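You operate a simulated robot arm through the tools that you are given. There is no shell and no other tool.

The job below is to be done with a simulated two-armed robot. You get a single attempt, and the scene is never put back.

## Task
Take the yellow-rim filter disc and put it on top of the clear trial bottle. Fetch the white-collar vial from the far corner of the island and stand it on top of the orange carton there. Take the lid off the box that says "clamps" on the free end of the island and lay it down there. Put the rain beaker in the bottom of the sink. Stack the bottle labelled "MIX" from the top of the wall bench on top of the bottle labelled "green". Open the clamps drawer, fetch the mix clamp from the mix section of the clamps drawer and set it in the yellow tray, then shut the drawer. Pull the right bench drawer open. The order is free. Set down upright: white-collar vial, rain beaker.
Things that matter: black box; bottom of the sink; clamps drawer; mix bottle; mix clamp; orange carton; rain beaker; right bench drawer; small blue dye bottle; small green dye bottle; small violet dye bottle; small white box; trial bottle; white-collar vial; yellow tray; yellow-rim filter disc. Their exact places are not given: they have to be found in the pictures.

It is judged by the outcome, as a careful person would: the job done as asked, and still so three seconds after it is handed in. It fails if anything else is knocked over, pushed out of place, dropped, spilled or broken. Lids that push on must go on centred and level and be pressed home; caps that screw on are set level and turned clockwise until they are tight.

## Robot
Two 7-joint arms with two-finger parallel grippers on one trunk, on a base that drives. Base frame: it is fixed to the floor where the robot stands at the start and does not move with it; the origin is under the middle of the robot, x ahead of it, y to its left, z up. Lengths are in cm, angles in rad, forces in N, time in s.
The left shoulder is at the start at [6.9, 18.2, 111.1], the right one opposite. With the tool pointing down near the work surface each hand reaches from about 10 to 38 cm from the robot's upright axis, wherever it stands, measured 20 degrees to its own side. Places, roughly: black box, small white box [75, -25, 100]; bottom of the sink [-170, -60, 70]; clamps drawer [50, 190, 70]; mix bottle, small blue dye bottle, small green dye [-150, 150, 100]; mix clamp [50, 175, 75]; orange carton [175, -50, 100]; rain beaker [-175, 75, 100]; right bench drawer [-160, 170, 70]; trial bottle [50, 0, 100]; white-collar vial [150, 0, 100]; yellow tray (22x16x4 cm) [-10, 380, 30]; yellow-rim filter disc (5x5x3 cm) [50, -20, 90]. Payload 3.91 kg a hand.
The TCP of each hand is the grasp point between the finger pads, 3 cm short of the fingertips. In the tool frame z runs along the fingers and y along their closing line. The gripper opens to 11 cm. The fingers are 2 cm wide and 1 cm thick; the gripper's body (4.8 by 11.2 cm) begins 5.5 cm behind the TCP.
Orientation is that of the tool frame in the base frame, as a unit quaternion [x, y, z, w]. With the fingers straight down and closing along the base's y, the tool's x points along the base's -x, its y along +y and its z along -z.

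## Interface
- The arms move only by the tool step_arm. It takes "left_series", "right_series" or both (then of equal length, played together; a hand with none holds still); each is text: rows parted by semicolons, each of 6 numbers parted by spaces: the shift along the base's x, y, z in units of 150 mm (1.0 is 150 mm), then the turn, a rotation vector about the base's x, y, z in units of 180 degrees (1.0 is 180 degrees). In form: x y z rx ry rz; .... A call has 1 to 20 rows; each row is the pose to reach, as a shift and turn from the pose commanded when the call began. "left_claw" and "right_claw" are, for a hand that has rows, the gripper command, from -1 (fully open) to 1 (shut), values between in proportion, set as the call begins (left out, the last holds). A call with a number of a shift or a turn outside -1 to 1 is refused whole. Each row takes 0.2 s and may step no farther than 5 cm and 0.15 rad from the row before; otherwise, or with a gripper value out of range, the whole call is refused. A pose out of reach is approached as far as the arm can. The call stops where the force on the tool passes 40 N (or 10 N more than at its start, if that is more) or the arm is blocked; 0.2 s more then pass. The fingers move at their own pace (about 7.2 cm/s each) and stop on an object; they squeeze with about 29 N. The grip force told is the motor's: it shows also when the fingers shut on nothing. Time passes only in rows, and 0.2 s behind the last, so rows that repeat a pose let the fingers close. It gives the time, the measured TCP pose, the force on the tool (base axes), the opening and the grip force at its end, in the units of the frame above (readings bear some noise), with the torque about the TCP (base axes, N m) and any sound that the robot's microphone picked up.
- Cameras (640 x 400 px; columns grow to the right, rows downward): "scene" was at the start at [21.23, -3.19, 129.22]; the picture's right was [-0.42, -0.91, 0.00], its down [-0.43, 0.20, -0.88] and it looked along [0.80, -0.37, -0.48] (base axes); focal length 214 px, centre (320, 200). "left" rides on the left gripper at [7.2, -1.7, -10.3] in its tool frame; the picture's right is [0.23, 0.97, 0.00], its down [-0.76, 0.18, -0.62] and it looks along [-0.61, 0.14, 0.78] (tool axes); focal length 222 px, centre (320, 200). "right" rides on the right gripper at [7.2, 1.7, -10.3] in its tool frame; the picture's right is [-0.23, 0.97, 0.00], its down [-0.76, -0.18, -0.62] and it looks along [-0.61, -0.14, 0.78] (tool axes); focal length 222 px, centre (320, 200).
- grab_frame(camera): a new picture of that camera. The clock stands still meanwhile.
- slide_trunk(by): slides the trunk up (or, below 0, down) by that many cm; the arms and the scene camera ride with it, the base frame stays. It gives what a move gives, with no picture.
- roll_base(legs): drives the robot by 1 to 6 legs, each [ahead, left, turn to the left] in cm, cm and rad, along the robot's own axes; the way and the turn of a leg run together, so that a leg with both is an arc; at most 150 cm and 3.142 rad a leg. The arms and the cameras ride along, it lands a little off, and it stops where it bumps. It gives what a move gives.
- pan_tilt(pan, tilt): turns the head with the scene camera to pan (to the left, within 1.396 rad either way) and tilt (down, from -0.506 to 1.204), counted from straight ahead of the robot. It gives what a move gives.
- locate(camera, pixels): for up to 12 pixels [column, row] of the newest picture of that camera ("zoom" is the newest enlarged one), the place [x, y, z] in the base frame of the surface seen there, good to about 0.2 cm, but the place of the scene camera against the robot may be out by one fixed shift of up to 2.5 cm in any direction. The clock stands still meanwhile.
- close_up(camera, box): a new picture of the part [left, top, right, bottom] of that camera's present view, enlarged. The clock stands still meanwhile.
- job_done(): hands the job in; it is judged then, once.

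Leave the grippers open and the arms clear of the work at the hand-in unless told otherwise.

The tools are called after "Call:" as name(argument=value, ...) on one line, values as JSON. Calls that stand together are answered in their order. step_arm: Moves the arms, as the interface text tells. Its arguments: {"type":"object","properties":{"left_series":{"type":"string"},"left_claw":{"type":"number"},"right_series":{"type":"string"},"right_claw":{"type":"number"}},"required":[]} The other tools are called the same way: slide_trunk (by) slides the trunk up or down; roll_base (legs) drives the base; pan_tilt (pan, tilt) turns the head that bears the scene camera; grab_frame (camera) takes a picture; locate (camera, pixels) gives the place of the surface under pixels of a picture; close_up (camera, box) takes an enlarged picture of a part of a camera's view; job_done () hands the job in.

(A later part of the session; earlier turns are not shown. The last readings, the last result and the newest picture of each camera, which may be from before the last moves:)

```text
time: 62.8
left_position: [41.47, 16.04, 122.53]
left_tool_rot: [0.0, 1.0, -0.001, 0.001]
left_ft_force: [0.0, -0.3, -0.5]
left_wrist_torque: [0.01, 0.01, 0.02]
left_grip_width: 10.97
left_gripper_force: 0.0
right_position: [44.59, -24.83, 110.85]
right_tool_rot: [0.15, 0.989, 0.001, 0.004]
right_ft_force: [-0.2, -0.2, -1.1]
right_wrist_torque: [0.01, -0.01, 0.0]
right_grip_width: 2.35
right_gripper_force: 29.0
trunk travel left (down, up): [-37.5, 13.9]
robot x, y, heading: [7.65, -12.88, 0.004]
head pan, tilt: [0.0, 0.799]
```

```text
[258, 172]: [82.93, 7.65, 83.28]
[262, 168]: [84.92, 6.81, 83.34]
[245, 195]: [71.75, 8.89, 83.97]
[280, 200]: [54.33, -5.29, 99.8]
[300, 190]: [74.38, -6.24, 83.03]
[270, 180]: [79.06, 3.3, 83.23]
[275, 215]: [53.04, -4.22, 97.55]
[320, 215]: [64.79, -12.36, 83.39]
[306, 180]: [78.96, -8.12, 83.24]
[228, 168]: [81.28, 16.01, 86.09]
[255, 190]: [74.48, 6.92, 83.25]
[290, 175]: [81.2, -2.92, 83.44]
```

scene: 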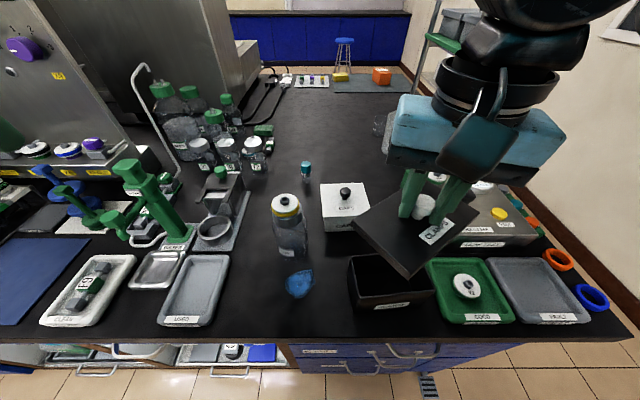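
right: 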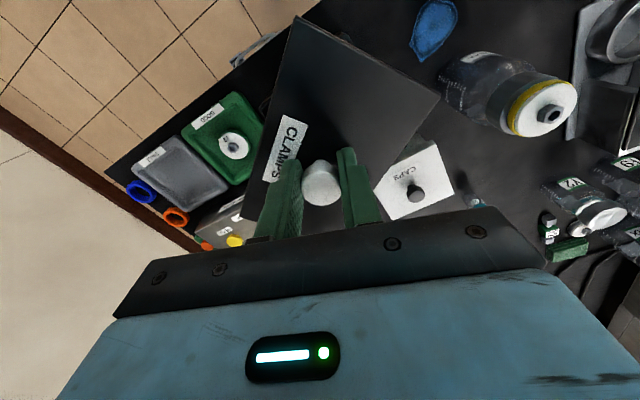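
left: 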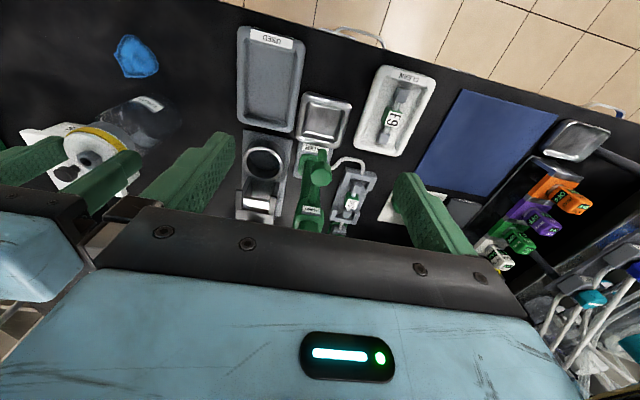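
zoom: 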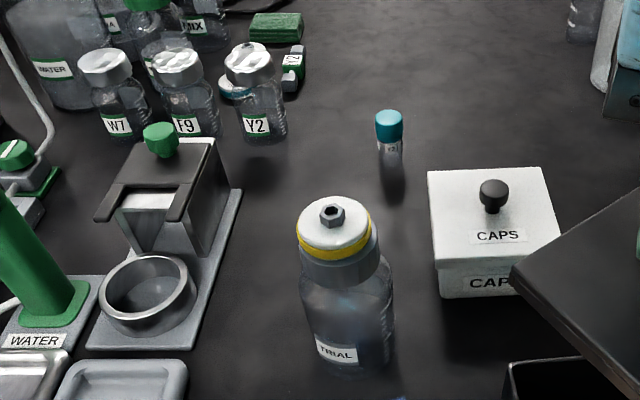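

A patch at x 60–78, y -5..7 is free; target lid centre (68,0). Raise the lid, then turn the base.

Call:
step_arm(right_series="0 0 0.2 0 0 0;0 0 0.4 0 0 0")

Call:
roll_base(legs=[[0, 0, 0.743]])

Call:
grab_frame(camera="scene")

```text
time: 63.4
left_position: [41.62, 16.1, 122.53]
left_tool_rot: [0.0, 1.0, 0.0, -0.001]
left_ft_force: [-0.3, -0.7, -0.8]
left_wrist_torque: [0.0, 0.0, 0.0]
left_grip_width: 10.98
left_gripper_force: 0.1
right_position: [44.53, -24.65, 116.83]
right_tool_rot: [0.151, 0.989, 0.003, 0.003]
right_ft_force: [0.5, 0.3, -0.5]
right_wrist_torque: [-0.02, -0.01, 0.01]
right_grip_width: 2.38
right_gripper_force: 29.1
trunk travel left (down, up): [-37.5, 13.9]
robot x, y, heading: [7.54, -12.45, -0.008]
head pan, tilt: [0.0, 0.799]
```

```text
time: 65.8
left_position: [12.75, 31.61, 122.66]
left_tool_rot: [-0.365, 0.931, 0.0, 0.001]
left_ft_force: [0.0, 1.1, -0.8]
left_wrist_torque: [0.01, 0.0, -0.02]
left_grip_width: 10.99
left_gripper_force: 0.1
right_position: [42.67, 3.75, 116.86]
right_tool_rot: [-0.222, 0.975, 0.003, 0.001]
right_ft_force: [-0.4, 0.6, -0.5]
right_wrist_torque: [-0.01, 0.01, -0.03]
right_grip_width: 2.38
right_gripper_force: 28.7
trunk travel left (down, up): [-37.5, 13.9]
robot x, y, heading: [7.47, -13.02, 0.747]
head pan, tilt: [0.0, 0.799]
```

```text
taken
```

scene: 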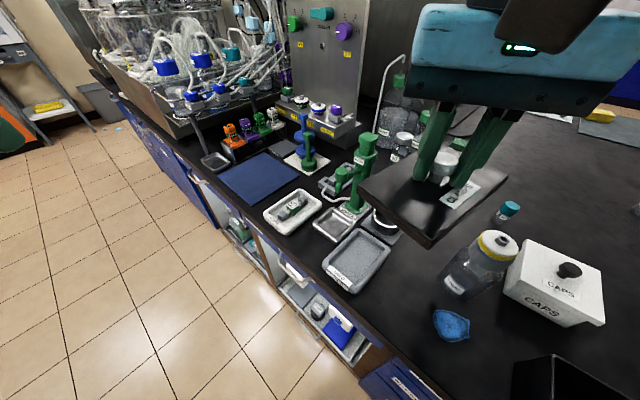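

Move the lid over (68,0), turning it +17° so that it lies along x.

Call:
step_arm(right_series="0.25 -0.05 0 0 0 0.03;0.5 -0.1 0 0 0 0.06;0.75 -0.15 0 0 0 0.095;1 -0.2 0 0 0 0.095")

Call:
step_arm(right_series="0.25 -0.05 -0.1 0 0 0;0.5 -0.05 -0.3 0 0 0;0.69 -0.05 -0.5 0 0 0;0.69 -0.05 -0.7 0 0 0")

Call:
grab_frame(camera="right")

Call:
pan_tilt(pan=-0.6, tilt=0.6)

Call:
grab_frame(camera="scene")

```text
time: 66.8
left_position: [12.88, 31.68, 122.62]
left_tool_rot: [-0.366, 0.931, 0.0, 0.0]
left_ft_force: [0.3, 0.1, 0.9]
left_wrist_torque: [0.01, -0.01, 0.02]
left_grip_width: 10.99
left_gripper_force: 0.2
right_position: [57.59, 0.78, 117.05]
right_tool_rot: [-0.365, 0.931, 0.004, 0.002]
right_ft_force: [1.1, -0.5, -0.7]
right_wrist_torque: [0.01, 0.03, 0.02]
right_grip_width: 2.37
right_gripper_force: 29.2
trunk travel left (down, up): [-37.5, 13.9]
robot x, y, heading: [7.09, -12.69, 0.752]
head pan, tilt: [0.0, 0.799]
```

```text
time: 67.8
left_position: [12.88, 31.73, 122.55]
left_tool_rot: [-0.366, 0.931, 0.001, 0.001]
left_ft_force: [0.6, -0.5, 0.5]
left_wrist_torque: [-0.02, 0.01, 0.05]
left_grip_width: 11.0
left_gripper_force: 0.1
right_position: [68.14, 0.39, 106.47]
right_tool_rot: [-0.365, 0.931, 0.004, 0.002]
right_ft_force: [-0.3, 0.0, -0.6]
right_wrist_torque: [-0.01, -0.02, -0.01]
right_grip_width: 2.38
right_gripper_force: 28.9
trunk travel left (down, up): [-37.5, 13.9]
robot x, y, heading: [7.27, -12.65, 0.75]
head pan, tilt: [0.0, 0.799]
```

```text
taken
```

right: 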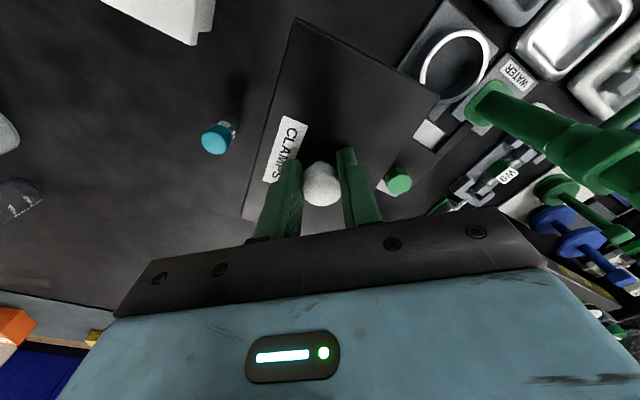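

```text
time: 68.8
left_position: [12.82, 31.58, 122.51]
left_tool_rot: [-0.366, 0.931, 0.0, 0.001]
left_ft_force: [-0.5, 0.0, 0.4]
left_wrist_torque: [0.0, 0.0, 0.0]
left_grip_width: 11.02
left_gripper_force: 0.0
right_position: [68.21, 0.35, 106.54]
right_tool_rot: [-0.364, 0.931, 0.003, 0.001]
right_ft_force: [0.4, -0.8, -0.3]
right_wrist_torque: [0.02, 0.02, -0.01]
right_grip_width: 2.38
right_gripper_force: 29.3
trunk travel left (down, up): [-37.5, 13.9]
robot x, y, heading: [7.61, -12.96, 0.752]
head pan, tilt: [-0.6, 0.6]
```

```text
taken
```

scene: 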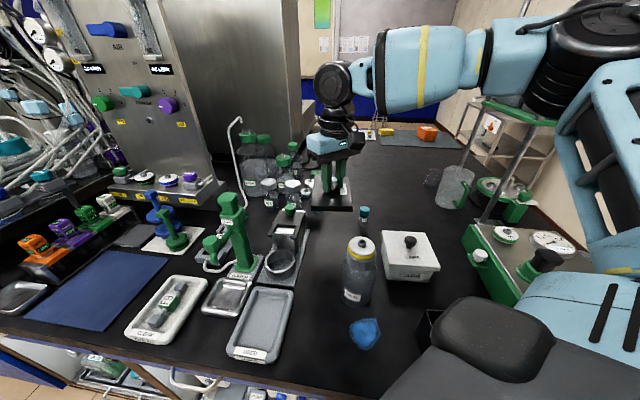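

I check clearance to the stand's green knob (397,180) beside the lid edge.

Call:
locate(camera="right", pixels=[[397, 180], [430, 133], [436, 97], [385, 215], [410, 150], [217, 138], [298, 22], [250, 220], [340, 120]])

Call:
close_up(camera="scene", box=[250, 120, 410, 240])

```text
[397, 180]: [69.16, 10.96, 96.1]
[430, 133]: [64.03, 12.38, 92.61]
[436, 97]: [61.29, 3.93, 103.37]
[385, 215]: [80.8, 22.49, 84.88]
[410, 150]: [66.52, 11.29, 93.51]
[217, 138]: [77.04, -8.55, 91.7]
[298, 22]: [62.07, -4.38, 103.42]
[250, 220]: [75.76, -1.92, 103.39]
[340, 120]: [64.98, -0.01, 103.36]
```

```text
3.33 times, centred on (330, 180) of scene
```

zoom: 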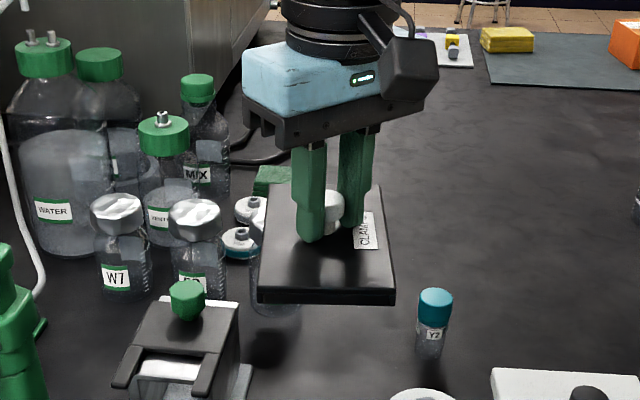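

Clear by 2+ cm. Shift 0.7 cm right and lower the lid, slowing near the table.

Call:
step_arm(right_series="0 -0.045 -0.25 0 0 0;0 -0.045 -0.5 0 0 0;0 -0.045 -0.75 0 0 0;0 -0.045 -0.95 0 0 0")

Call:
step_arm(right_series="0 0 -0.02 0 0 0;0 0 -0.04 0 0 0;0 0 -0.06 0 0 0")

Call:
close_up(camera="scene", box=[250, 120, 410, 240])

```text
time: 69.8
left_position: [12.76, 31.72, 122.5]
left_tool_rot: [-0.366, 0.93, 0.0, 0.0]
left_ft_force: [0.2, -0.1, -0.2]
left_wrist_torque: [-0.03, -0.01, -0.05]
left_grip_width: 11.02
left_gripper_force: 0.0
right_position: [68.21, -0.75, 92.17]
right_tool_rot: [-0.364, 0.932, 0.004, 0.001]
right_ft_force: [-0.1, -1.1, -1.2]
right_wrist_torque: [0.01, -0.02, 0.01]
right_grip_width: 2.4
right_gripper_force: 28.9
trunk travel left (down, up): [-37.5, 13.9]
robot x, y, heading: [7.61, -12.77, 0.744]
head pan, tilt: [-0.6, 0.6]
```

```text
time: 70.6
left_position: [12.82, 31.71, 122.62]
left_tool_rot: [-0.366, 0.931, 0.0, 0.001]
left_ft_force: [0.1, 0.6, -0.6]
left_wrist_torque: [-0.02, 0.0, -0.01]
left_grip_width: 10.98
left_gripper_force: 0.2
right_position: [68.05, -0.51, 91.36]
right_tool_rot: [-0.365, 0.931, 0.003, 0.002]
right_ft_force: [0.5, 0.2, -1.1]
right_wrist_torque: [0.01, -0.01, -0.01]
right_grip_width: 2.42
right_gripper_force: 28.8
trunk travel left (down, up): [-37.5, 13.9]
robot x, y, heading: [7.31, -12.96, 0.748]
head pan, tilt: [-0.6, 0.6]
```

```text
3.33 times, centred on (330, 180) of scene
```

zoom: 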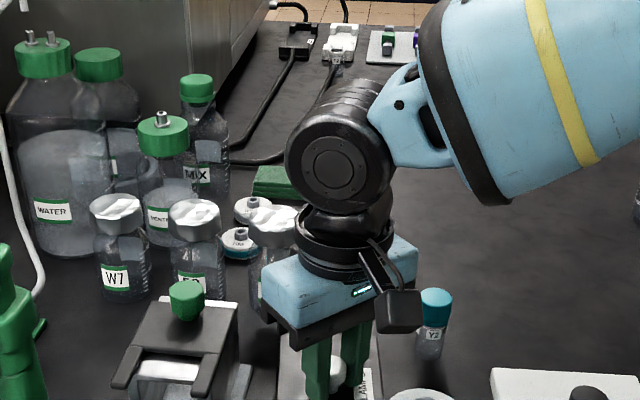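

Continue down slowly until contact.

Call:
step_arm(right_series="0 0 -0.02 0 0 0;0 0 -0.04 0 0 0;0 0 -0.06 0 0 0")

```text
time: 71.4
left_position: [12.81, 31.7, 122.54]
left_tool_rot: [-0.366, 0.931, 0.0, 0.001]
left_ft_force: [0.5, -0.1, 0.2]
left_wrist_torque: [0.01, -0.03, -0.03]
left_grip_width: 11.0
left_gripper_force: 0.0
right_position: [68.11, -0.61, 90.34]
right_tool_rot: [-0.363, 0.932, 0.003, 0.001]
right_ft_force: [0.1, -0.3, -1.1]
right_wrist_torque: [0.01, -0.05, 0.01]
right_grip_width: 2.41
right_gripper_force: 29.5
trunk travel left (down, up): [-37.5, 13.9]
robot x, y, heading: [7.13, -12.96, 0.745]
head pan, tilt: [-0.6, 0.6]
```

Call:
step_arm(right_series="0 0 -0.015 0 0 0;0 0 -0.03 0 0 0")

Call:
step_arm(right_series="0 0 -0.015 0 0 0;0 0 -0.03 0 0 0")

```text
time: 72.0
left_position: [12.81, 31.74, 122.5]
left_tool_rot: [-0.365, 0.931, 0.0, 0.001]
left_ft_force: [-0.3, 0.5, 0.8]
left_wrist_torque: [0.01, 0.03, 0.03]
left_grip_width: 11.0
left_gripper_force: 0.2
right_position: [68.13, -0.65, 90.0]
right_tool_rot: [-0.364, 0.931, 0.004, 0.002]
right_ft_force: [-0.4, 0.9, -1.2]
right_wrist_torque: [-0.02, 0.01, 0.01]
right_grip_width: 2.37
right_gripper_force: 29.4
trunk travel left (down, up): [-37.5, 13.9]
robot x, y, heading: [7.4, -12.83, 0.744]
head pan, tilt: [-0.6, 0.6]
```

```text
time: 72.6
left_position: [12.77, 31.64, 122.59]
left_tool_rot: [-0.365, 0.931, 0.0, 0.002]
left_ft_force: [0.5, 0.1, 0.6]
left_wrist_torque: [0.01, -0.02, 0.0]
left_grip_width: 11.0
left_gripper_force: 0.0
right_position: [68.08, -0.5, 89.52]
right_tool_rot: [-0.364, 0.931, 0.004, 0.003]
right_ft_force: [-0.8, -0.4, 4.7]
right_wrist_torque: [-0.15, -0.37, -0.07]
right_grip_width: 2.39
right_gripper_force: 28.8
trunk travel left (down, up): [-37.5, 13.9]
robot x, y, heading: [7.04, -12.42, 0.745]
head pan, tilt: [-0.6, 0.6]
```

Contact at z 89.5. Release partly and rise.

Call:
step_arm(right_series="0 0 0 0 0 0;0 0 0 0 0 0", right_claw=0.1)

Call:
step_arm(right_series="0 0 0.1 0 0 0;0 0 0.35 0 0 0;0 0 0.65 0 0 0;0 0 0.95 0 0 0")

Call:
grab_frame(camera="right")

Call:
grab_frame(camera="scene")

```text
time: 73.2
left_position: [12.83, 31.64, 122.57]
left_tool_rot: [-0.365, 0.931, 0.001, 0.001]
left_ft_force: [-0.4, 0.2, -0.3]
left_wrist_torque: [-0.02, 0.0, -0.02]
left_grip_width: 11.01
left_gripper_force: 0.1
right_position: [68.15, -0.58, 89.42]
right_tool_rot: [-0.364, 0.931, 0.004, 0.002]
right_ft_force: [0.1, -1.1, -0.5]
right_wrist_torque: [0.02, 0.02, 0.0]
right_grip_width: 4.94
right_gripper_force: 0.0
trunk travel left (down, up): [-37.5, 13.9]
robot x, y, heading: [7.44, -12.82, 0.744]
head pan, tilt: [-0.6, 0.6]
```

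```text
time: 74.2
left_position: [12.73, 31.76, 122.56]
left_tool_rot: [-0.365, 0.931, 0.0, 0.001]
left_ft_force: [-0.1, -0.2, 0.3]
left_wrist_torque: [0.0, 0.0, 0.02]
left_grip_width: 10.99
left_gripper_force: 0.1
right_position: [67.84, -0.66, 103.8]
right_tool_rot: [-0.364, 0.931, 0.003, 0.002]
right_ft_force: [-0.5, 0.3, -0.1]
right_wrist_torque: [0.04, -0.02, 0.01]
right_grip_width: 4.96
right_gripper_force: 0.1
trunk travel left (down, up): [-37.5, 13.9]
robot x, y, heading: [7.35, -12.71, 0.747]
head pan, tilt: [-0.6, 0.6]
```

```text
taken
```

right: 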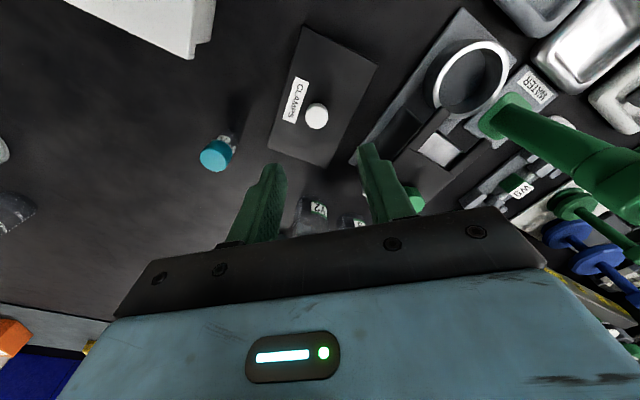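

```text
taken
```

scene: 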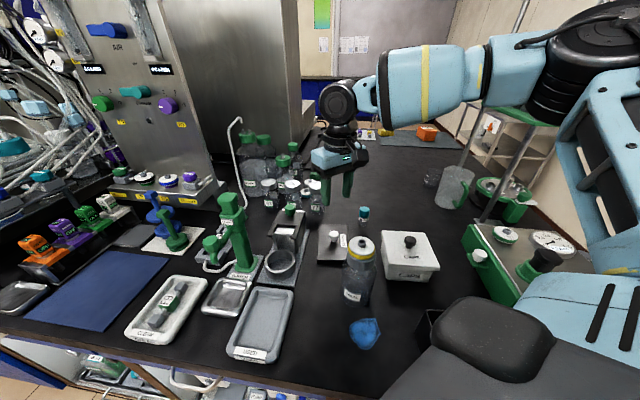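

The lid lies flat near (68,0). Now the box body goes back to its place. Raise the right hand and turn back to heading 0.

Call:
step_arm(right_series="0 0 0.25 0 0 0;0 0 0.5 0 0 0;-0.2 0 0.65 0 0 0", right_claw=-1)

Call:
roll_base(legs=[[0, 0, -0.745]])

Call:
pan_tilt(pan=-0.3, tilt=0.8)

Call:
grab_frame(camera="scene")

```text
time: 75.0
left_position: [12.66, 31.71, 122.48]
left_tool_rot: [-0.366, 0.931, 0.0, 0.001]
left_ft_force: [0.0, -0.3, -0.8]
left_wrist_torque: [-0.01, -0.04, 0.01]
left_grip_width: 10.99
left_gripper_force: 0.0
right_position: [64.64, -0.57, 113.35]
right_tool_rot: [-0.365, 0.931, 0.004, 0.002]
right_ft_force: [0.0, 0.3, -0.3]
right_wrist_torque: [-0.03, -0.03, -0.01]
right_grip_width: 11.01
right_gripper_force: 0.1
trunk travel left (down, up): [-37.5, 13.9]
robot x, y, heading: [7.23, -12.76, 0.747]
head pan, tilt: [-0.6, 0.6]
```

```text
time: 77.3
left_position: [41.49, 16.27, 122.63]
left_tool_rot: [-0.003, 1.0, 0.0, 0.0]
left_ft_force: [0.6, -1.0, 0.3]
left_wrist_torque: [0.0, 0.03, -0.01]
left_grip_width: 11.0
left_gripper_force: 0.1
right_position: [57.86, -42.64, 113.31]
right_tool_rot: [-0.001, 1.0, 0.002, 0.003]
right_ft_force: [-0.5, -0.8, -0.9]
right_wrist_torque: [-0.02, -0.04, -0.04]
right_grip_width: 10.98
right_gripper_force: 0.0
trunk travel left (down, up): [-37.5, 13.9]
robot x, y, heading: [7.37, -13.02, 0.007]
head pan, tilt: [-0.6, 0.6]
```

```text
time: 78.2
left_position: [41.34, 16.3, 122.68]
left_tool_rot: [-0.002, 1.0, -0.001, 0.001]
left_ft_force: [0.7, -0.5, 0.6]
left_wrist_torque: [-0.03, 0.01, 0.08]
left_grip_width: 11.01
left_gripper_force: 0.1
right_position: [57.8, -42.67, 113.27]
right_tool_rot: [-0.001, 1.0, 0.002, 0.003]
right_ft_force: [0.1, -0.5, 0.4]
right_wrist_torque: [0.01, -0.02, 0.02]
right_grip_width: 11.01
right_gripper_force: 0.1
trunk travel left (down, up): [-37.5, 13.9]
robot x, y, heading: [7.79, -12.74, 0.005]
head pan, tilt: [-0.3, 0.799]
```

```text
taken
```

scene: 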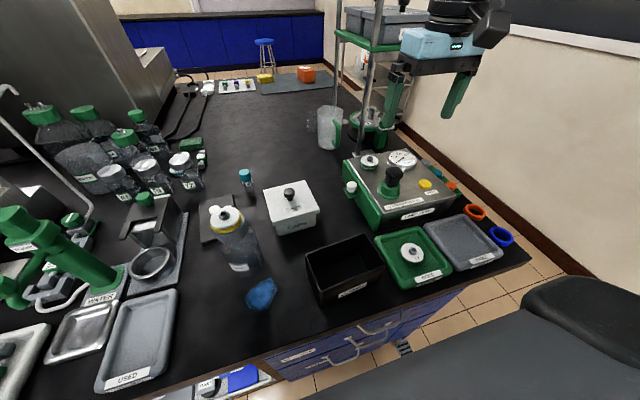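

I zoom on the open body to measure it.

Call:
close_up(camera="scene", box=[290, 220, 402, 310])

```text
4.44 times, centred on (346, 265) of scene
```

zoom: 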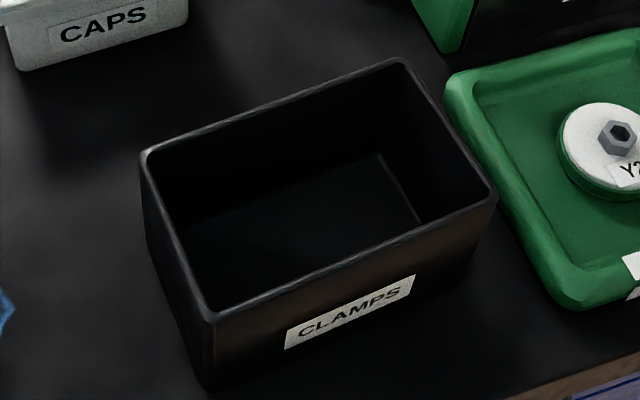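

Call:
locate(camera="zoom", pixels=[[143, 158], [402, 62], [492, 190], [210, 312], [272, 108], [447, 128], [355, 250], [175, 235], [350, 320]])

```text
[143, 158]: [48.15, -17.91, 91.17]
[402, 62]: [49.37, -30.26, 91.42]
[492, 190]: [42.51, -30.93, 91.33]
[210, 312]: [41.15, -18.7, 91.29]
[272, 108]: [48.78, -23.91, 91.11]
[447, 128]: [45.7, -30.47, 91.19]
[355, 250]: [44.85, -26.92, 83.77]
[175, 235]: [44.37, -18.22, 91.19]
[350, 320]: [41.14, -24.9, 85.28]
```

Body centre (44.7,-25.2), yaw about -84°, top 92.95, width 7.1. I drive left 5 cm, then bring the right hand over it with -84° yaw.

Call:
roll_base(legs=[[0, 5, 0]])

Call:
step_arm(right_series="-0.087 0.083 0 0 0 -0.0468;-0.175 0.167 0 0 0 -0.0936;-0.26 0.25 0 0 0 -0.1404;-0.35 0.333 0 0 0 -0.1872;-0.437 0.417 0 0 0 -0.234;-0.525 0.5 0 0 0 -0.2808;-0.612 0.583 0 0 0 -0.3276;-0.7 0.667 0 0 0 -0.3744;-0.787 0.75 0 0 0 -0.4212;-0.873 0.833 0 0 0 -0.468")

Call:
grab_frame(camera="right")

```text
time: 79.3
left_position: [41.37, 21.29, 122.5]
left_tool_rot: [-0.002, 1.0, 0.0, 0.001]
left_ft_force: [-0.2, -0.5, 0.3]
left_wrist_torque: [0.01, 0.0, -0.01]
left_grip_width: 11.0
left_gripper_force: 0.0
right_position: [57.7, -37.75, 113.36]
right_tool_rot: [-0.001, 1.0, 0.003, 0.003]
right_ft_force: [0.0, 0.4, 0.8]
right_wrist_torque: [-0.01, -0.02, -0.02]
right_grip_width: 10.99
right_gripper_force: 0.0
trunk travel left (down, up): [-37.5, 13.9]
robot x, y, heading: [7.45, -7.89, 0.005]
head pan, tilt: [-0.3, 0.799]
```

```text
time: 81.5
left_position: [41.38, 21.28, 122.52]
left_tool_rot: [-0.003, 1.0, 0.0, 0.001]
left_ft_force: [0.4, 0.0, 1.4]
left_wrist_torque: [0.0, -0.03, -0.01]
left_grip_width: 10.99
left_gripper_force: 0.1
right_position: [44.8, -25.25, 113.36]
right_tool_rot: [0.67, 0.742, 0.0, 0.005]
right_ft_force: [0.5, 0.3, 0.0]
right_wrist_torque: [0.01, 0.0, 0.02]
right_grip_width: 11.0
right_gripper_force: 0.1
trunk travel left (down, up): [-37.5, 13.9]
robot x, y, heading: [7.15, -7.64, 0.006]
head pan, tilt: [-0.3, 0.799]
```

```text
taken
```

right: 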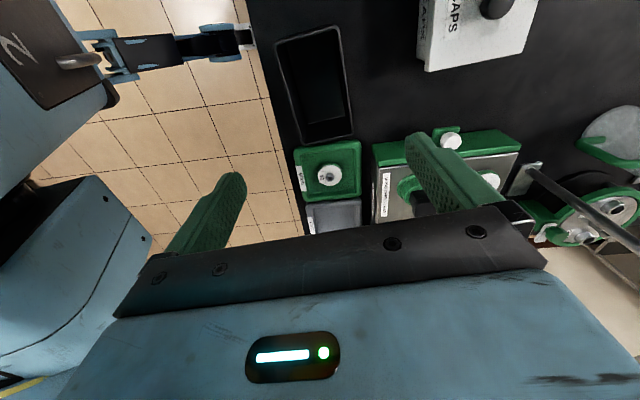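

Reached. I verify the body rim from this view.

Call:
locate(camera="right", pixels=[[277, 45], [338, 27], [351, 132], [303, 142], [290, 95], [345, 80], [307, 36], [327, 138]])

```text
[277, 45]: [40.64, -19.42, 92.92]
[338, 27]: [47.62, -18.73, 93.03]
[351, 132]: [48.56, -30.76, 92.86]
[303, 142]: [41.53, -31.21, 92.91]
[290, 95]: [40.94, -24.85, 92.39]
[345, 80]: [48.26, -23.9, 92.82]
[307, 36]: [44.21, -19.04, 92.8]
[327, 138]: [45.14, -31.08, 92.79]
```

Centre (44.6,-25.0). Lower over it to TCP z 90.5 and grip.

Call:
step_arm(right_series="-0.013 0.013 -0.25 0 0 0;-0.013 0.013 -0.5 0 0 0;-0.013 0.013 -0.75 0 0 0;-0.013 0.013 -1 0 0 0")

Call:
grab_frame(camera="scene")

Call:
step_arm(right_series="0 0 -0.15 0 0 0;0 0 -0.3 0 0 0;0 0 -0.45 0 0 0;0 0 -0.52 0 0 0")

Call:
step_arm(right_series="0 0 0 0 0 0;0 0 0 0 0 0;0 0 0 0 0 0;0 0 0 0 0 0", right_claw=1)

```text
time: 82.5
left_position: [41.43, 21.31, 122.56]
left_tool_rot: [-0.003, 1.0, 0.001, 0.001]
left_ft_force: [-0.6, 0.6, -1.1]
left_wrist_torque: [-0.02, 0.0, 0.0]
left_grip_width: 11.0
left_gripper_force: 0.2
right_position: [44.63, -25.07, 98.39]
right_tool_rot: [0.67, 0.742, 0.0, 0.004]
right_ft_force: [-0.5, -0.1, 0.1]
right_wrist_torque: [-0.05, 0.01, -0.01]
right_grip_width: 10.99
right_gripper_force: 0.1
trunk travel left (down, up): [-37.5, 13.9]
robot x, y, heading: [7.53, -7.83, 0.004]
head pan, tilt: [-0.3, 0.799]
```

```text
taken
```

scene: 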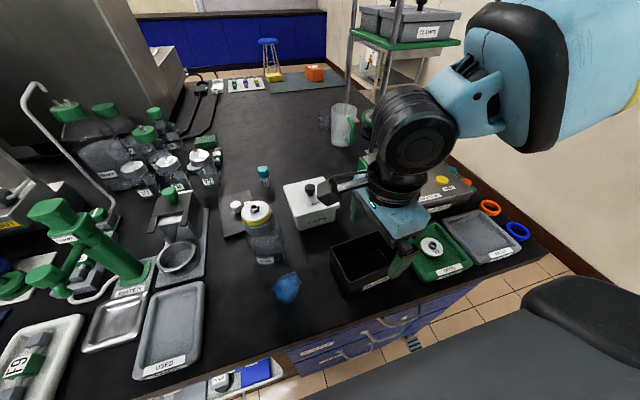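

```text
time: 83.5
left_position: [41.24, 21.28, 122.58]
left_tool_rot: [-0.003, 1.0, 0.001, 0.001]
left_ft_force: [0.2, -0.4, -1.0]
left_wrist_torque: [0.0, 0.03, 0.0]
left_grip_width: 11.01
left_gripper_force: 0.1
right_position: [44.48, -24.98, 90.31]
right_tool_rot: [0.67, 0.743, 0.0, 0.003]
right_ft_force: [-0.4, -0.4, -0.3]
right_wrist_torque: [-0.01, -0.03, 0.0]
right_grip_width: 10.97
right_gripper_force: 0.0
trunk travel left (down, up): [-37.5, 13.9]
robot x, y, heading: [7.06, -7.47, 0.001]
head pan, tilt: [-0.3, 0.799]
```

```text
time: 84.5
left_position: [41.36, 21.19, 122.55]
left_tool_rot: [-0.003, 1.0, 0.0, 0.0]
left_ft_force: [0.3, 0.2, 0.1]
left_wrist_torque: [-0.02, -0.02, 0.02]
left_grip_width: 11.0
left_gripper_force: 0.1
right_position: [44.46, -25.02, 90.42]
right_tool_rot: [0.669, 0.743, -0.001, 0.004]
right_ft_force: [-0.4, -0.2, 0.7]
right_wrist_torque: [0.05, 0.08, 0.0]
right_grip_width: 7.8
right_gripper_force: 29.2
trunk travel left (down, up): [-37.5, 13.9]
robot x, y, heading: [7.6, -7.98, 0.006]
head pan, tilt: [-0.3, 0.799]
```

Gripped at 7.8 cm. Lift high, then drive right and turn to the earlier stance.

Call:
step_arm(right_series="0 0 0.05 0 0 0;0 0 0.3 0 0 0;0 0 0.6 0 0 0;0 0 0.9 0 0 0;0 0 1 0 0 0")

Call:
step_arm(right_series="0 0 0.25 0 0 0;0 0 0.5 0 0 0;0 0 0.65 0 0 0")

Call:
grab_frame(camera="scene")

```text
time: 85.7
left_position: [41.34, 21.2, 122.66]
left_tool_rot: [-0.003, 1.0, 0.0, -0.001]
left_ft_force: [-0.3, -0.4, -0.3]
left_wrist_torque: [0.01, -0.03, 0.02]
left_grip_width: 11.01
left_gripper_force: 0.0
right_position: [44.76, -25.07, 105.66]
right_tool_rot: [0.669, 0.743, 0.0, 0.003]
right_ft_force: [-0.9, 0.5, -1.7]
right_wrist_torque: [0.01, -0.03, -0.05]
right_grip_width: 7.78
right_gripper_force: 28.4
trunk travel left (down, up): [-37.5, 13.9]
robot x, y, heading: [7.07, -7.77, 0.001]
head pan, tilt: [-0.3, 0.799]
```

```text
time: 86.5
left_position: [41.35, 21.17, 122.48]
left_tool_rot: [-0.002, 1.0, 0.0, 0.001]
left_ft_force: [-0.3, 0.1, -0.2]
left_wrist_torque: [-0.03, -0.01, 0.03]
left_grip_width: 11.0
left_gripper_force: 0.0
right_position: [44.57, -25.1, 115.3]
right_tool_rot: [0.67, 0.743, -0.001, 0.003]
right_ft_force: [0.6, 0.7, -1.1]
right_wrist_torque: [0.0, 0.03, -0.01]
right_grip_width: 7.78
right_gripper_force: 28.7
trunk travel left (down, up): [-37.5, 13.9]
robot x, y, heading: [7.11, -7.48, 0.008]
head pan, tilt: [-0.3, 0.799]
```

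```text
taken
```

scene: 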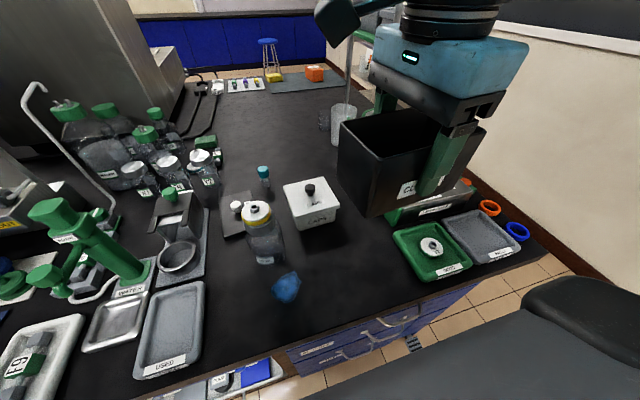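

Box body held. Drive right 22 cm and turn left 0.743.

Call:
roll_base(legs=[[0, -22.3, 0], [0, 0, 0.74]])

Call:
pan_tilt(pan=-0.7, tilt=0.5)

Call:
grab_frame(camera="scene")

```text
time: 91.0
left_position: [11.97, 14.65, 122.5]
left_tool_rot: [-0.375, 0.927, 0.0, 0.001]
left_ft_force: [0.5, -1.1, 1.1]
left_wrist_torque: [-0.02, -0.01, -0.01]
left_grip_width: 10.98
left_gripper_force: 0.2
right_position: [46.35, -16.67, 115.14]
right_tool_rot: [0.345, 0.938, 0.001, 0.003]
right_ft_force: [-0.3, 0.0, -1.0]
right_wrist_torque: [-0.01, -0.01, 0.02]
right_grip_width: 7.74
right_gripper_force: 28.9
trunk travel left (down, up): [-37.5, 13.9]
robot x, y, heading: [7.36, -29.84, 0.765]
head pan, tilt: [-0.3, 0.799]
```

```text
time: 91.9
left_position: [11.94, 14.59, 122.5]
left_tool_rot: [-0.374, 0.927, 0.001, 0.001]
left_ft_force: [0.8, 0.3, -0.5]
left_wrist_torque: [-0.01, -0.04, 0.01]
left_grip_width: 11.01
left_gripper_force: 0.1
right_position: [46.26, -16.72, 115.2]
right_tool_rot: [0.345, 0.939, 0.001, 0.003]
right_ft_force: [0.4, 0.6, -2.0]
right_wrist_torque: [0.0, 0.01, 0.01]
right_grip_width: 7.8
right_gripper_force: 29.0
trunk travel left (down, up): [-37.5, 13.9]
robot x, y, heading: [7.53, -29.82, 0.763]
head pan, tilt: [-0.7, 0.499]
```

```text
taken
```

scene: 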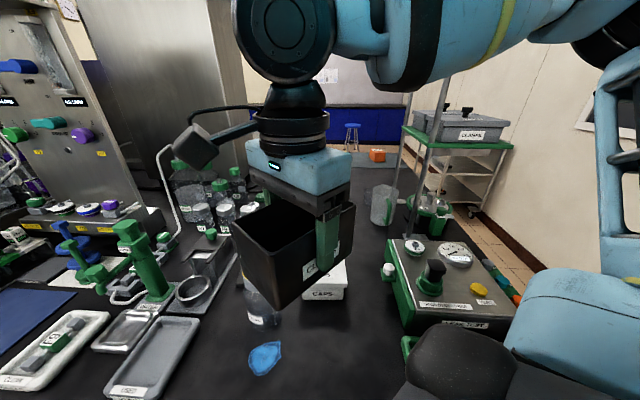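

Carry the body toward (81.9,-26.8), turning +41.8° to its original orientation.

Call:
step_arm(right_series="0.2 -0.07 0 0 0 0.0464;0.4 -0.14 0 0 0 0.0928;0.6 -0.21 0 0 0 0.1392;0.8 -0.28 0 0 0 0.1856;1 -0.34 0 0 0 0.232")

Call:
step_arm(right_series="0.25 -0.08 -0.05 0 0 0;0.5 -0.16 -0.1 0 0 0;0.75 -0.24 -0.2 0 0 0;1 -0.3 -0.3 0 0 0")

Call:
grab_frame(camera="scene")

Call:
grab_frame(camera="right")

```text
time: 93.1
left_position: [11.93, 14.67, 122.64]
left_tool_rot: [-0.375, 0.927, 0.0, 0.0]
left_ft_force: [-0.2, 0.8, 0.0]
left_wrist_torque: [0.02, 0.01, 0.01]
left_grip_width: 11.02
left_gripper_force: 0.0
right_position: [61.42, -21.95, 115.38]
right_tool_rot: [-0.012, 1.0, 0.002, 0.003]
right_ft_force: [0.4, -0.7, -2.0]
right_wrist_torque: [0.0, 0.03, 0.04]
right_grip_width: 7.76
right_gripper_force: 28.6
trunk travel left (down, up): [-37.5, 13.9]
robot x, y, heading: [7.05, -29.91, 0.768]
head pan, tilt: [-0.7, 0.499]
```

```text
time: 94.1
left_position: [12.05, 14.52, 122.54]
left_tool_rot: [-0.375, 0.927, 0.001, 0.0]
left_ft_force: [-0.3, 0.6, 0.5]
left_wrist_torque: [-0.02, 0.02, 0.0]
left_grip_width: 11.03
left_gripper_force: 0.0
right_position: [76.57, -26.4, 110.45]
right_tool_rot: [-0.012, 1.0, 0.002, 0.002]
right_ft_force: [0.6, 0.0, -1.4]
right_wrist_torque: [0.06, 0.0, 0.0]
right_grip_width: 7.78
right_gripper_force: 29.2
trunk travel left (down, up): [-37.5, 13.9]
robot x, y, heading: [7.26, -30.37, 0.764]
head pan, tilt: [-0.7, 0.499]
```

```text
taken
```

scene: 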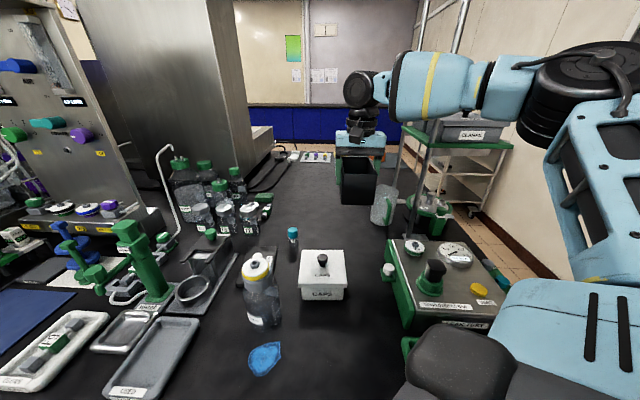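

```text
taken
```

right: 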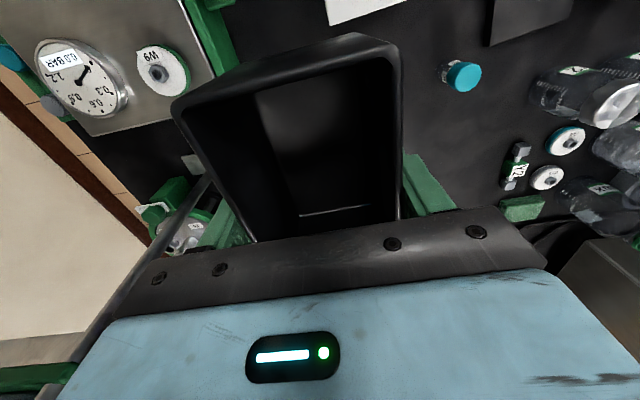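

Position over (81.9,-26.8) and lower.

Call:
step_arm(right_series="0.18 -0.015 -0.05 0 0 0;0.355 -0.027 -0.25 0 0 0;0.355 -0.027 -0.5 0 0 0;0.355 -0.027 -0.75 0 0 0;0.355 -0.027 -1 0 0 0")

Call:
step_arm(right_series="0 0 -0.15 0 0 0;0 0 -0.25 0 0 0;0 0 -0.3 0 0 0")

Call:
grab_frame(camera="scene")

```text
time: 95.3
left_position: [12.14, 14.64, 122.66]
left_tool_rot: [-0.375, 0.927, 0.0, 0.0]
left_ft_force: [-0.1, 0.4, -1.0]
left_wrist_torque: [0.02, 0.02, 0.02]
left_grip_width: 11.01
left_gripper_force: 0.0
right_position: [81.7, -26.7, 95.48]
right_tool_rot: [-0.012, 1.0, 0.003, 0.002]
right_ft_force: [0.5, 0.4, -1.3]
right_wrist_torque: [0.0, 0.03, 0.0]
right_grip_width: 7.78
right_gripper_force: 29.3
trunk travel left (down, up): [-37.5, 13.9]
robot x, y, heading: [7.3, -30.32, 0.767]
head pan, tilt: [-0.7, 0.499]
```

```text
time: 96.1
left_position: [11.97, 14.66, 122.46]
left_tool_rot: [-0.375, 0.927, 0.0, 0.001]
left_ft_force: [0.1, -0.2, 0.2]
left_wrist_torque: [0.02, -0.03, 0.0]
left_grip_width: 11.0
left_gripper_force: 0.0
right_position: [81.64, -26.75, 91.18]
right_tool_rot: [-0.013, 1.0, 0.002, 0.004]
right_ft_force: [0.0, 0.6, -1.8]
right_wrist_torque: [-0.03, -0.02, 0.02]
right_grip_width: 7.8
right_gripper_force: 29.3
trunk travel left (down, up): [-37.5, 13.9]
robot x, y, heading: [7.56, -30.03, 0.767]
head pan, tilt: [-0.7, 0.499]
```

```text
taken
```

scene: 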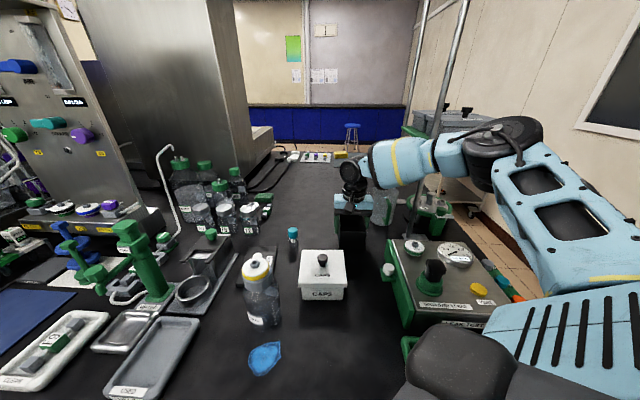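

Lower the last millimetres (+0.2 cm in x for centring).

Call:
step_arm(right_series="0.012 0 -0.02 0 0 0;0.012 0 -0.04 0 0 0;0.012 0 -0.05 0 0 0")

```text
time: 96.9
left_position: [11.86, 14.55, 122.59]
left_tool_rot: [-0.374, 0.927, 0.001, 0.001]
left_ft_force: [0.5, -1.0, -0.3]
left_wrist_torque: [0.02, -0.01, 0.02]
left_grip_width: 11.01
left_gripper_force: 0.0
right_position: [81.75, -26.57, 90.44]
right_tool_rot: [-0.012, 1.0, 0.003, 0.002]
right_ft_force: [-0.1, -0.3, -0.7]
right_wrist_torque: [0.0, 0.04, -0.02]
right_grip_width: 7.79
right_gripper_force: 29.0
trunk travel left (down, up): [-37.5, 13.9]
robot x, y, heading: [7.39, -30.04, 0.769]
head pan, tilt: [-0.7, 0.499]
```

Call:
step_arm(right_series="0 0 -0.01 0 0 0;0 0 -0.018 0 0 0")

```text
time: 97.5
left_position: [11.93, 14.61, 122.61]
left_tool_rot: [-0.375, 0.927, -0.001, 0.002]
left_ft_force: [0.1, 0.4, -1.1]
left_wrist_torque: [-0.02, 0.03, 0.05]
left_grip_width: 11.02
left_gripper_force: 0.1
right_position: [81.69, -26.7, 90.4]
right_tool_rot: [-0.012, 1.0, 0.004, 0.004]
right_ft_force: [0.7, -0.9, 11.6]
right_wrist_torque: [-0.55, 0.72, 0.1]
right_grip_width: 7.77
right_gripper_force: 29.6
trunk travel left (down, up): [-37.5, 13.9]
robot x, y, heading: [7.59, -29.72, 0.77]
head pan, tilt: [-0.7, 0.499]
```

Down on the table. Open and rise.

Call:
step_arm(right_series="0 0 0 0 0 0;0 0 0 0 0 0", right_claw=-0.75)

Call:
step_arm(right_series="0 0 0.1 0 0 0;0 0 0.35 0 0 0;0 0 0.65 0 0 0;0 0 0.95 0 0 0")

Call:
grab_frame(camera="right")

Call:
grab_frame(camera="scene")

```text
time: 98.1
left_position: [12.02, 14.56, 122.49]
left_tool_rot: [-0.374, 0.927, 0.0, 0.001]
left_ft_force: [-0.3, 0.0, 0.3]
left_wrist_torque: [0.02, -0.05, 0.02]
left_grip_width: 11.0
left_gripper_force: 0.0
right_position: [81.78, -26.64, 90.18]
right_tool_rot: [-0.013, 1.0, 0.002, 0.003]
right_ft_force: [0.6, -0.4, 0.4]
right_wrist_torque: [0.04, 0.0, -0.04]
right_grip_width: 9.63
right_gripper_force: 0.0
trunk travel left (down, up): [-37.5, 13.9]
robot x, y, heading: [7.77, -30.0, 0.768]
head pan, tilt: [-0.7, 0.499]
```

```text
time: 99.1
left_position: [11.94, 14.56, 122.47]
left_tool_rot: [-0.375, 0.927, 0.0, 0.002]
left_ft_force: [-0.3, 0.2, -0.3]
left_wrist_torque: [0.02, 0.0, 0.02]
left_grip_width: 10.99
left_gripper_force: 0.1
right_position: [81.49, -26.51, 104.67]
right_tool_rot: [-0.012, 1.0, 0.002, 0.003]
right_ft_force: [0.2, 0.0, 0.1]
right_wrist_torque: [0.01, 0.03, -0.01]
right_grip_width: 9.62
right_gripper_force: 0.1
trunk travel left (down, up): [-37.5, 13.9]
robot x, y, heading: [7.23, -29.95, 0.765]
head pan, tilt: [-0.7, 0.499]
```

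```text
taken
```

right: 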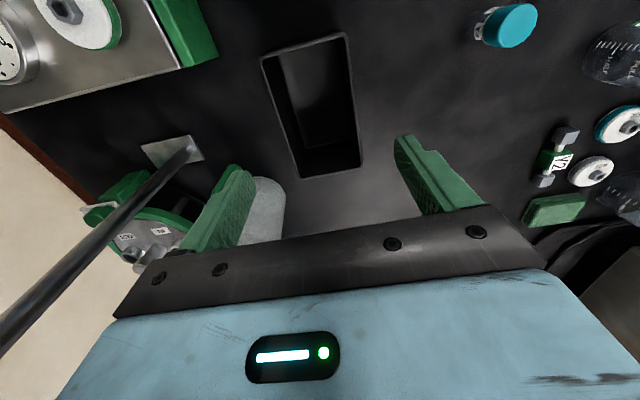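

```text
taken
```

scene: 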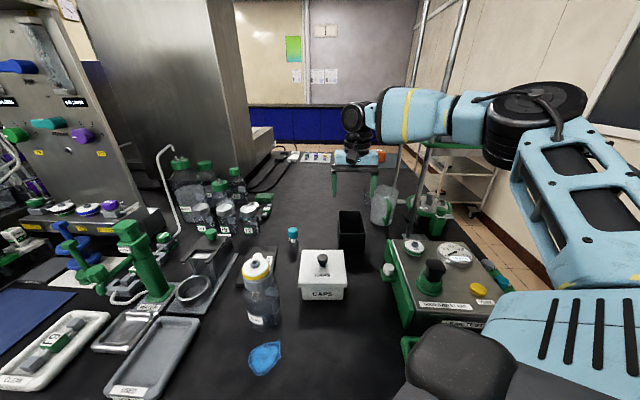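

The body stands in its place again. Now the far corner. I raise and retract the right hand, bringing its yaw back to nominal.

Call:
step_arm(right_series="0 0 0.3 0 0 0;-0.1 0.05 0.6 0 0 0;-0.3 0.1 0.75 0 0 0.04;-0.5 0.15 0.85 0 0 0.08;-0.75 0.22 0.85 0 0 0.12;-1 0.3 0.85 0 0 0.165")

Call:
step_arm(right_series="-0.25 0.05 0 0 0 0.04;-0.5 0.1 0 0 0 0.071;-0.75 0.1 0 0 0 0.071;-1 0.1 0 0 0 0.071", right_claw=-1)

Call:
roll_base(legs=[[0, 0, -0.767], [-25, 0, 0]])

```text
time: 100.5
left_position: [11.88, 14.56, 122.48]
left_tool_rot: [-0.375, 0.927, -0.001, 0.001]
left_ft_force: [0.3, -0.4, -0.2]
left_wrist_torque: [-0.02, 0.0, -0.01]
left_grip_width: 10.98
left_gripper_force: 0.0
right_position: [66.61, -22.0, 117.29]
right_tool_rot: [-0.269, 0.963, 0.004, 0.002]
right_ft_force: [-0.4, -0.2, 0.6]
right_wrist_torque: [0.0, -0.01, 0.01]
right_grip_width: 9.63
right_gripper_force: 0.1
trunk travel left (down, up): [-37.5, 13.9]
robot x, y, heading: [7.27, -29.81, 0.767]
head pan, tilt: [-0.7, 0.499]
```

```text
time: 101.5
left_position: [11.84, 14.52, 122.53]
left_tool_rot: [-0.375, 0.927, -0.001, 0.0]
left_ft_force: [0.4, -0.6, 0.7]
left_wrist_torque: [0.03, -0.01, 0.01]
left_grip_width: 11.03
left_gripper_force: 0.0
right_position: [51.62, -20.7, 117.34]
right_tool_rot: [-0.373, 0.928, 0.003, 0.001]
right_ft_force: [-0.3, -0.2, -0.4]
right_wrist_torque: [-0.01, 0.01, 0.01]
right_grip_width: 11.02
right_gripper_force: 0.0
trunk travel left (down, up): [-37.5, 13.9]
robot x, y, heading: [7.03, -29.47, 0.77]
head pan, tilt: [-0.7, 0.499]
```

```text
time: 105.3
left_position: [16.08, -1.08, 122.63]
left_tool_rot: [-0.007, 1.0, 0.001, 0.001]
left_ft_force: [-0.1, -1.1, 0.3]
left_wrist_torque: [0.01, 0.03, 0.0]
left_grip_width: 11.01
left_gripper_force: 0.1
right_position: [20.86, -54.0, 117.27]
right_tool_rot: [-0.006, 1.0, 0.003, 0.003]
right_ft_force: [0.2, 0.2, 0.5]
right_wrist_torque: [0.01, 0.01, 0.02]
right_grip_width: 11.0
right_gripper_force: 0.0
trunk travel left (down, up): [-37.5, 13.9]
robot x, y, heading: [-17.44, -30.14, 0.015]
head pan, tilt: [-0.7, 0.499]
```

Backed off. Drive right to y≈-125 and look along the gap.

Call:
roll_base(legs=[[0, -95, 0]])

Call:
pan_tilt(pan=0.0, tilt=0.45)

Call:
grab_frame(camera="scene")

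```text
time: 114.0
left_position: [17.42, -95.6, 122.49]
left_tool_rot: [-0.012, 1.0, -0.001, -0.001]
left_ft_force: [0.5, 0.4, 0.6]
left_wrist_torque: [0.01, 0.01, -0.02]
left_grip_width: 11.03
left_gripper_force: 0.0
right_position: [22.7, -148.63, 117.2]
right_tool_rot: [-0.009, 1.0, 0.003, 0.003]
right_ft_force: [0.5, -0.4, -0.9]
right_wrist_torque: [0.03, 0.01, -0.04]
right_grip_width: 11.01
right_gripper_force: 0.1
trunk travel left (down, up): [-37.5, 13.9]
robot x, y, heading: [-16.2, -125.48, 0.018]
head pan, tilt: [-0.7, 0.499]
```

```text
time: 115.1
left_position: [17.39, -95.71, 122.56]
left_tool_rot: [-0.011, 1.0, 0.001, 0.0]
left_ft_force: [0.3, 0.1, -0.2]
left_wrist_torque: [-0.02, 0.03, 0.02]
left_grip_width: 11.01
left_gripper_force: 0.2
right_position: [22.68, -148.6, 117.32]
right_tool_rot: [-0.009, 1.0, 0.003, 0.003]
right_ft_force: [-0.3, 0.2, 0.2]
right_wrist_torque: [-0.02, 0.04, 0.01]
right_grip_width: 10.99
right_gripper_force: 0.1
trunk travel left (down, up): [-37.5, 13.9]
robot x, y, heading: [-16.08, -124.94, 0.02]
head pan, tilt: [0.0, 0.45]
```

```text
taken
```

scene: 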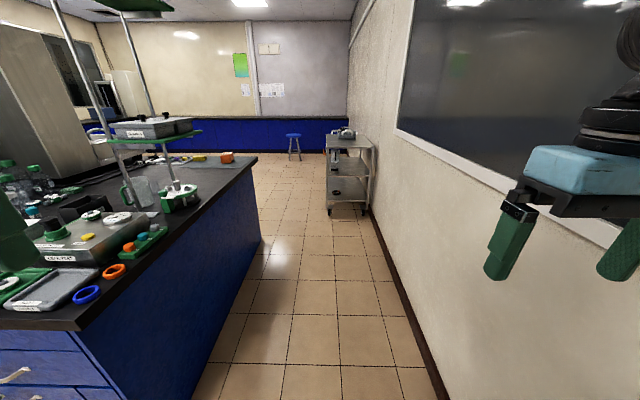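

Locate obstacles: island far corner (256,157), stool foot (293,158), trolley (327,214),(370,212), bench (300,155).

Call:
locate(camera="scene", pixels=[[255, 158], [294, 158], [293, 134], [328, 214], [330, 150], [368, 212], [262, 240], [300, 152], [227, 157], [340, 205], [330, 138], [265, 235]])

Call:
close_up(camera="scene", box=[100, 100, 400, 260])

```text
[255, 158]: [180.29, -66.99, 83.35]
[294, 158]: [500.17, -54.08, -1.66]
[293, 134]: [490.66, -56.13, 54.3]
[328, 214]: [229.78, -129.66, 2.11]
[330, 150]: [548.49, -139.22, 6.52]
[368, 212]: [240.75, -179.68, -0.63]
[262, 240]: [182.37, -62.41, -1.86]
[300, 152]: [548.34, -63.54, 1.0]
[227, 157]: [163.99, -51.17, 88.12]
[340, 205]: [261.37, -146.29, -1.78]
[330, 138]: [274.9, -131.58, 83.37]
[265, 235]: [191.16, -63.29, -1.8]
```

```text
2.13 times, centred on (250, 180) of scene
```

zoom: 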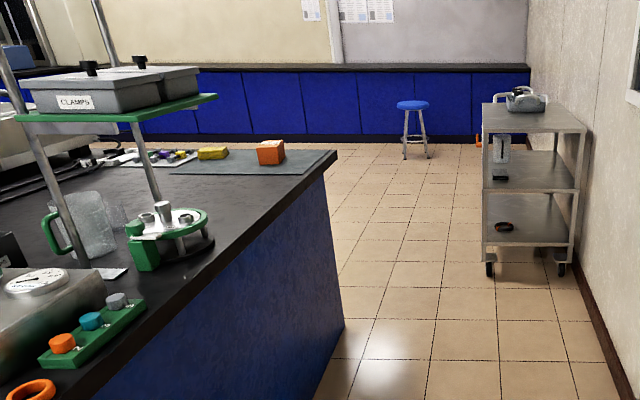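

The far side is open (stool and bench are 300 cm away; trolley at x≥230). Drive ahead through the gap to x≈205.

Call:
roll_base(legs=[[0, 0, -0.02], [110, 0, 0], [112, 0, 0]])

```text
time: 126.0
left_position: [236.46, -94.97, 122.56]
left_tool_rot: [0.001, 1.0, 0.0, 0.0]
left_ft_force: [0.2, 0.7, -0.5]
left_wrist_torque: [-0.02, 0.04, -0.02]
left_grip_width: 10.99
left_gripper_force: 0.1
right_position: [240.38, -148.02, 117.14]
right_tool_rot: [0.003, 1.0, 0.002, 0.002]
right_ft_force: [0.5, -0.4, -0.3]
right_wrist_torque: [-0.01, 0.04, 0.0]
right_grip_width: 10.99
right_gripper_force: 0.1
trunk travel left (down, up): [-37.5, 13.9]
robot x, y, heading: [201.97, -123.58, -0.002]
head pan, tilt: [0.0, 0.45]
stopped in leg 3: the robot was blocked; the commanded pose is now the measured one
```

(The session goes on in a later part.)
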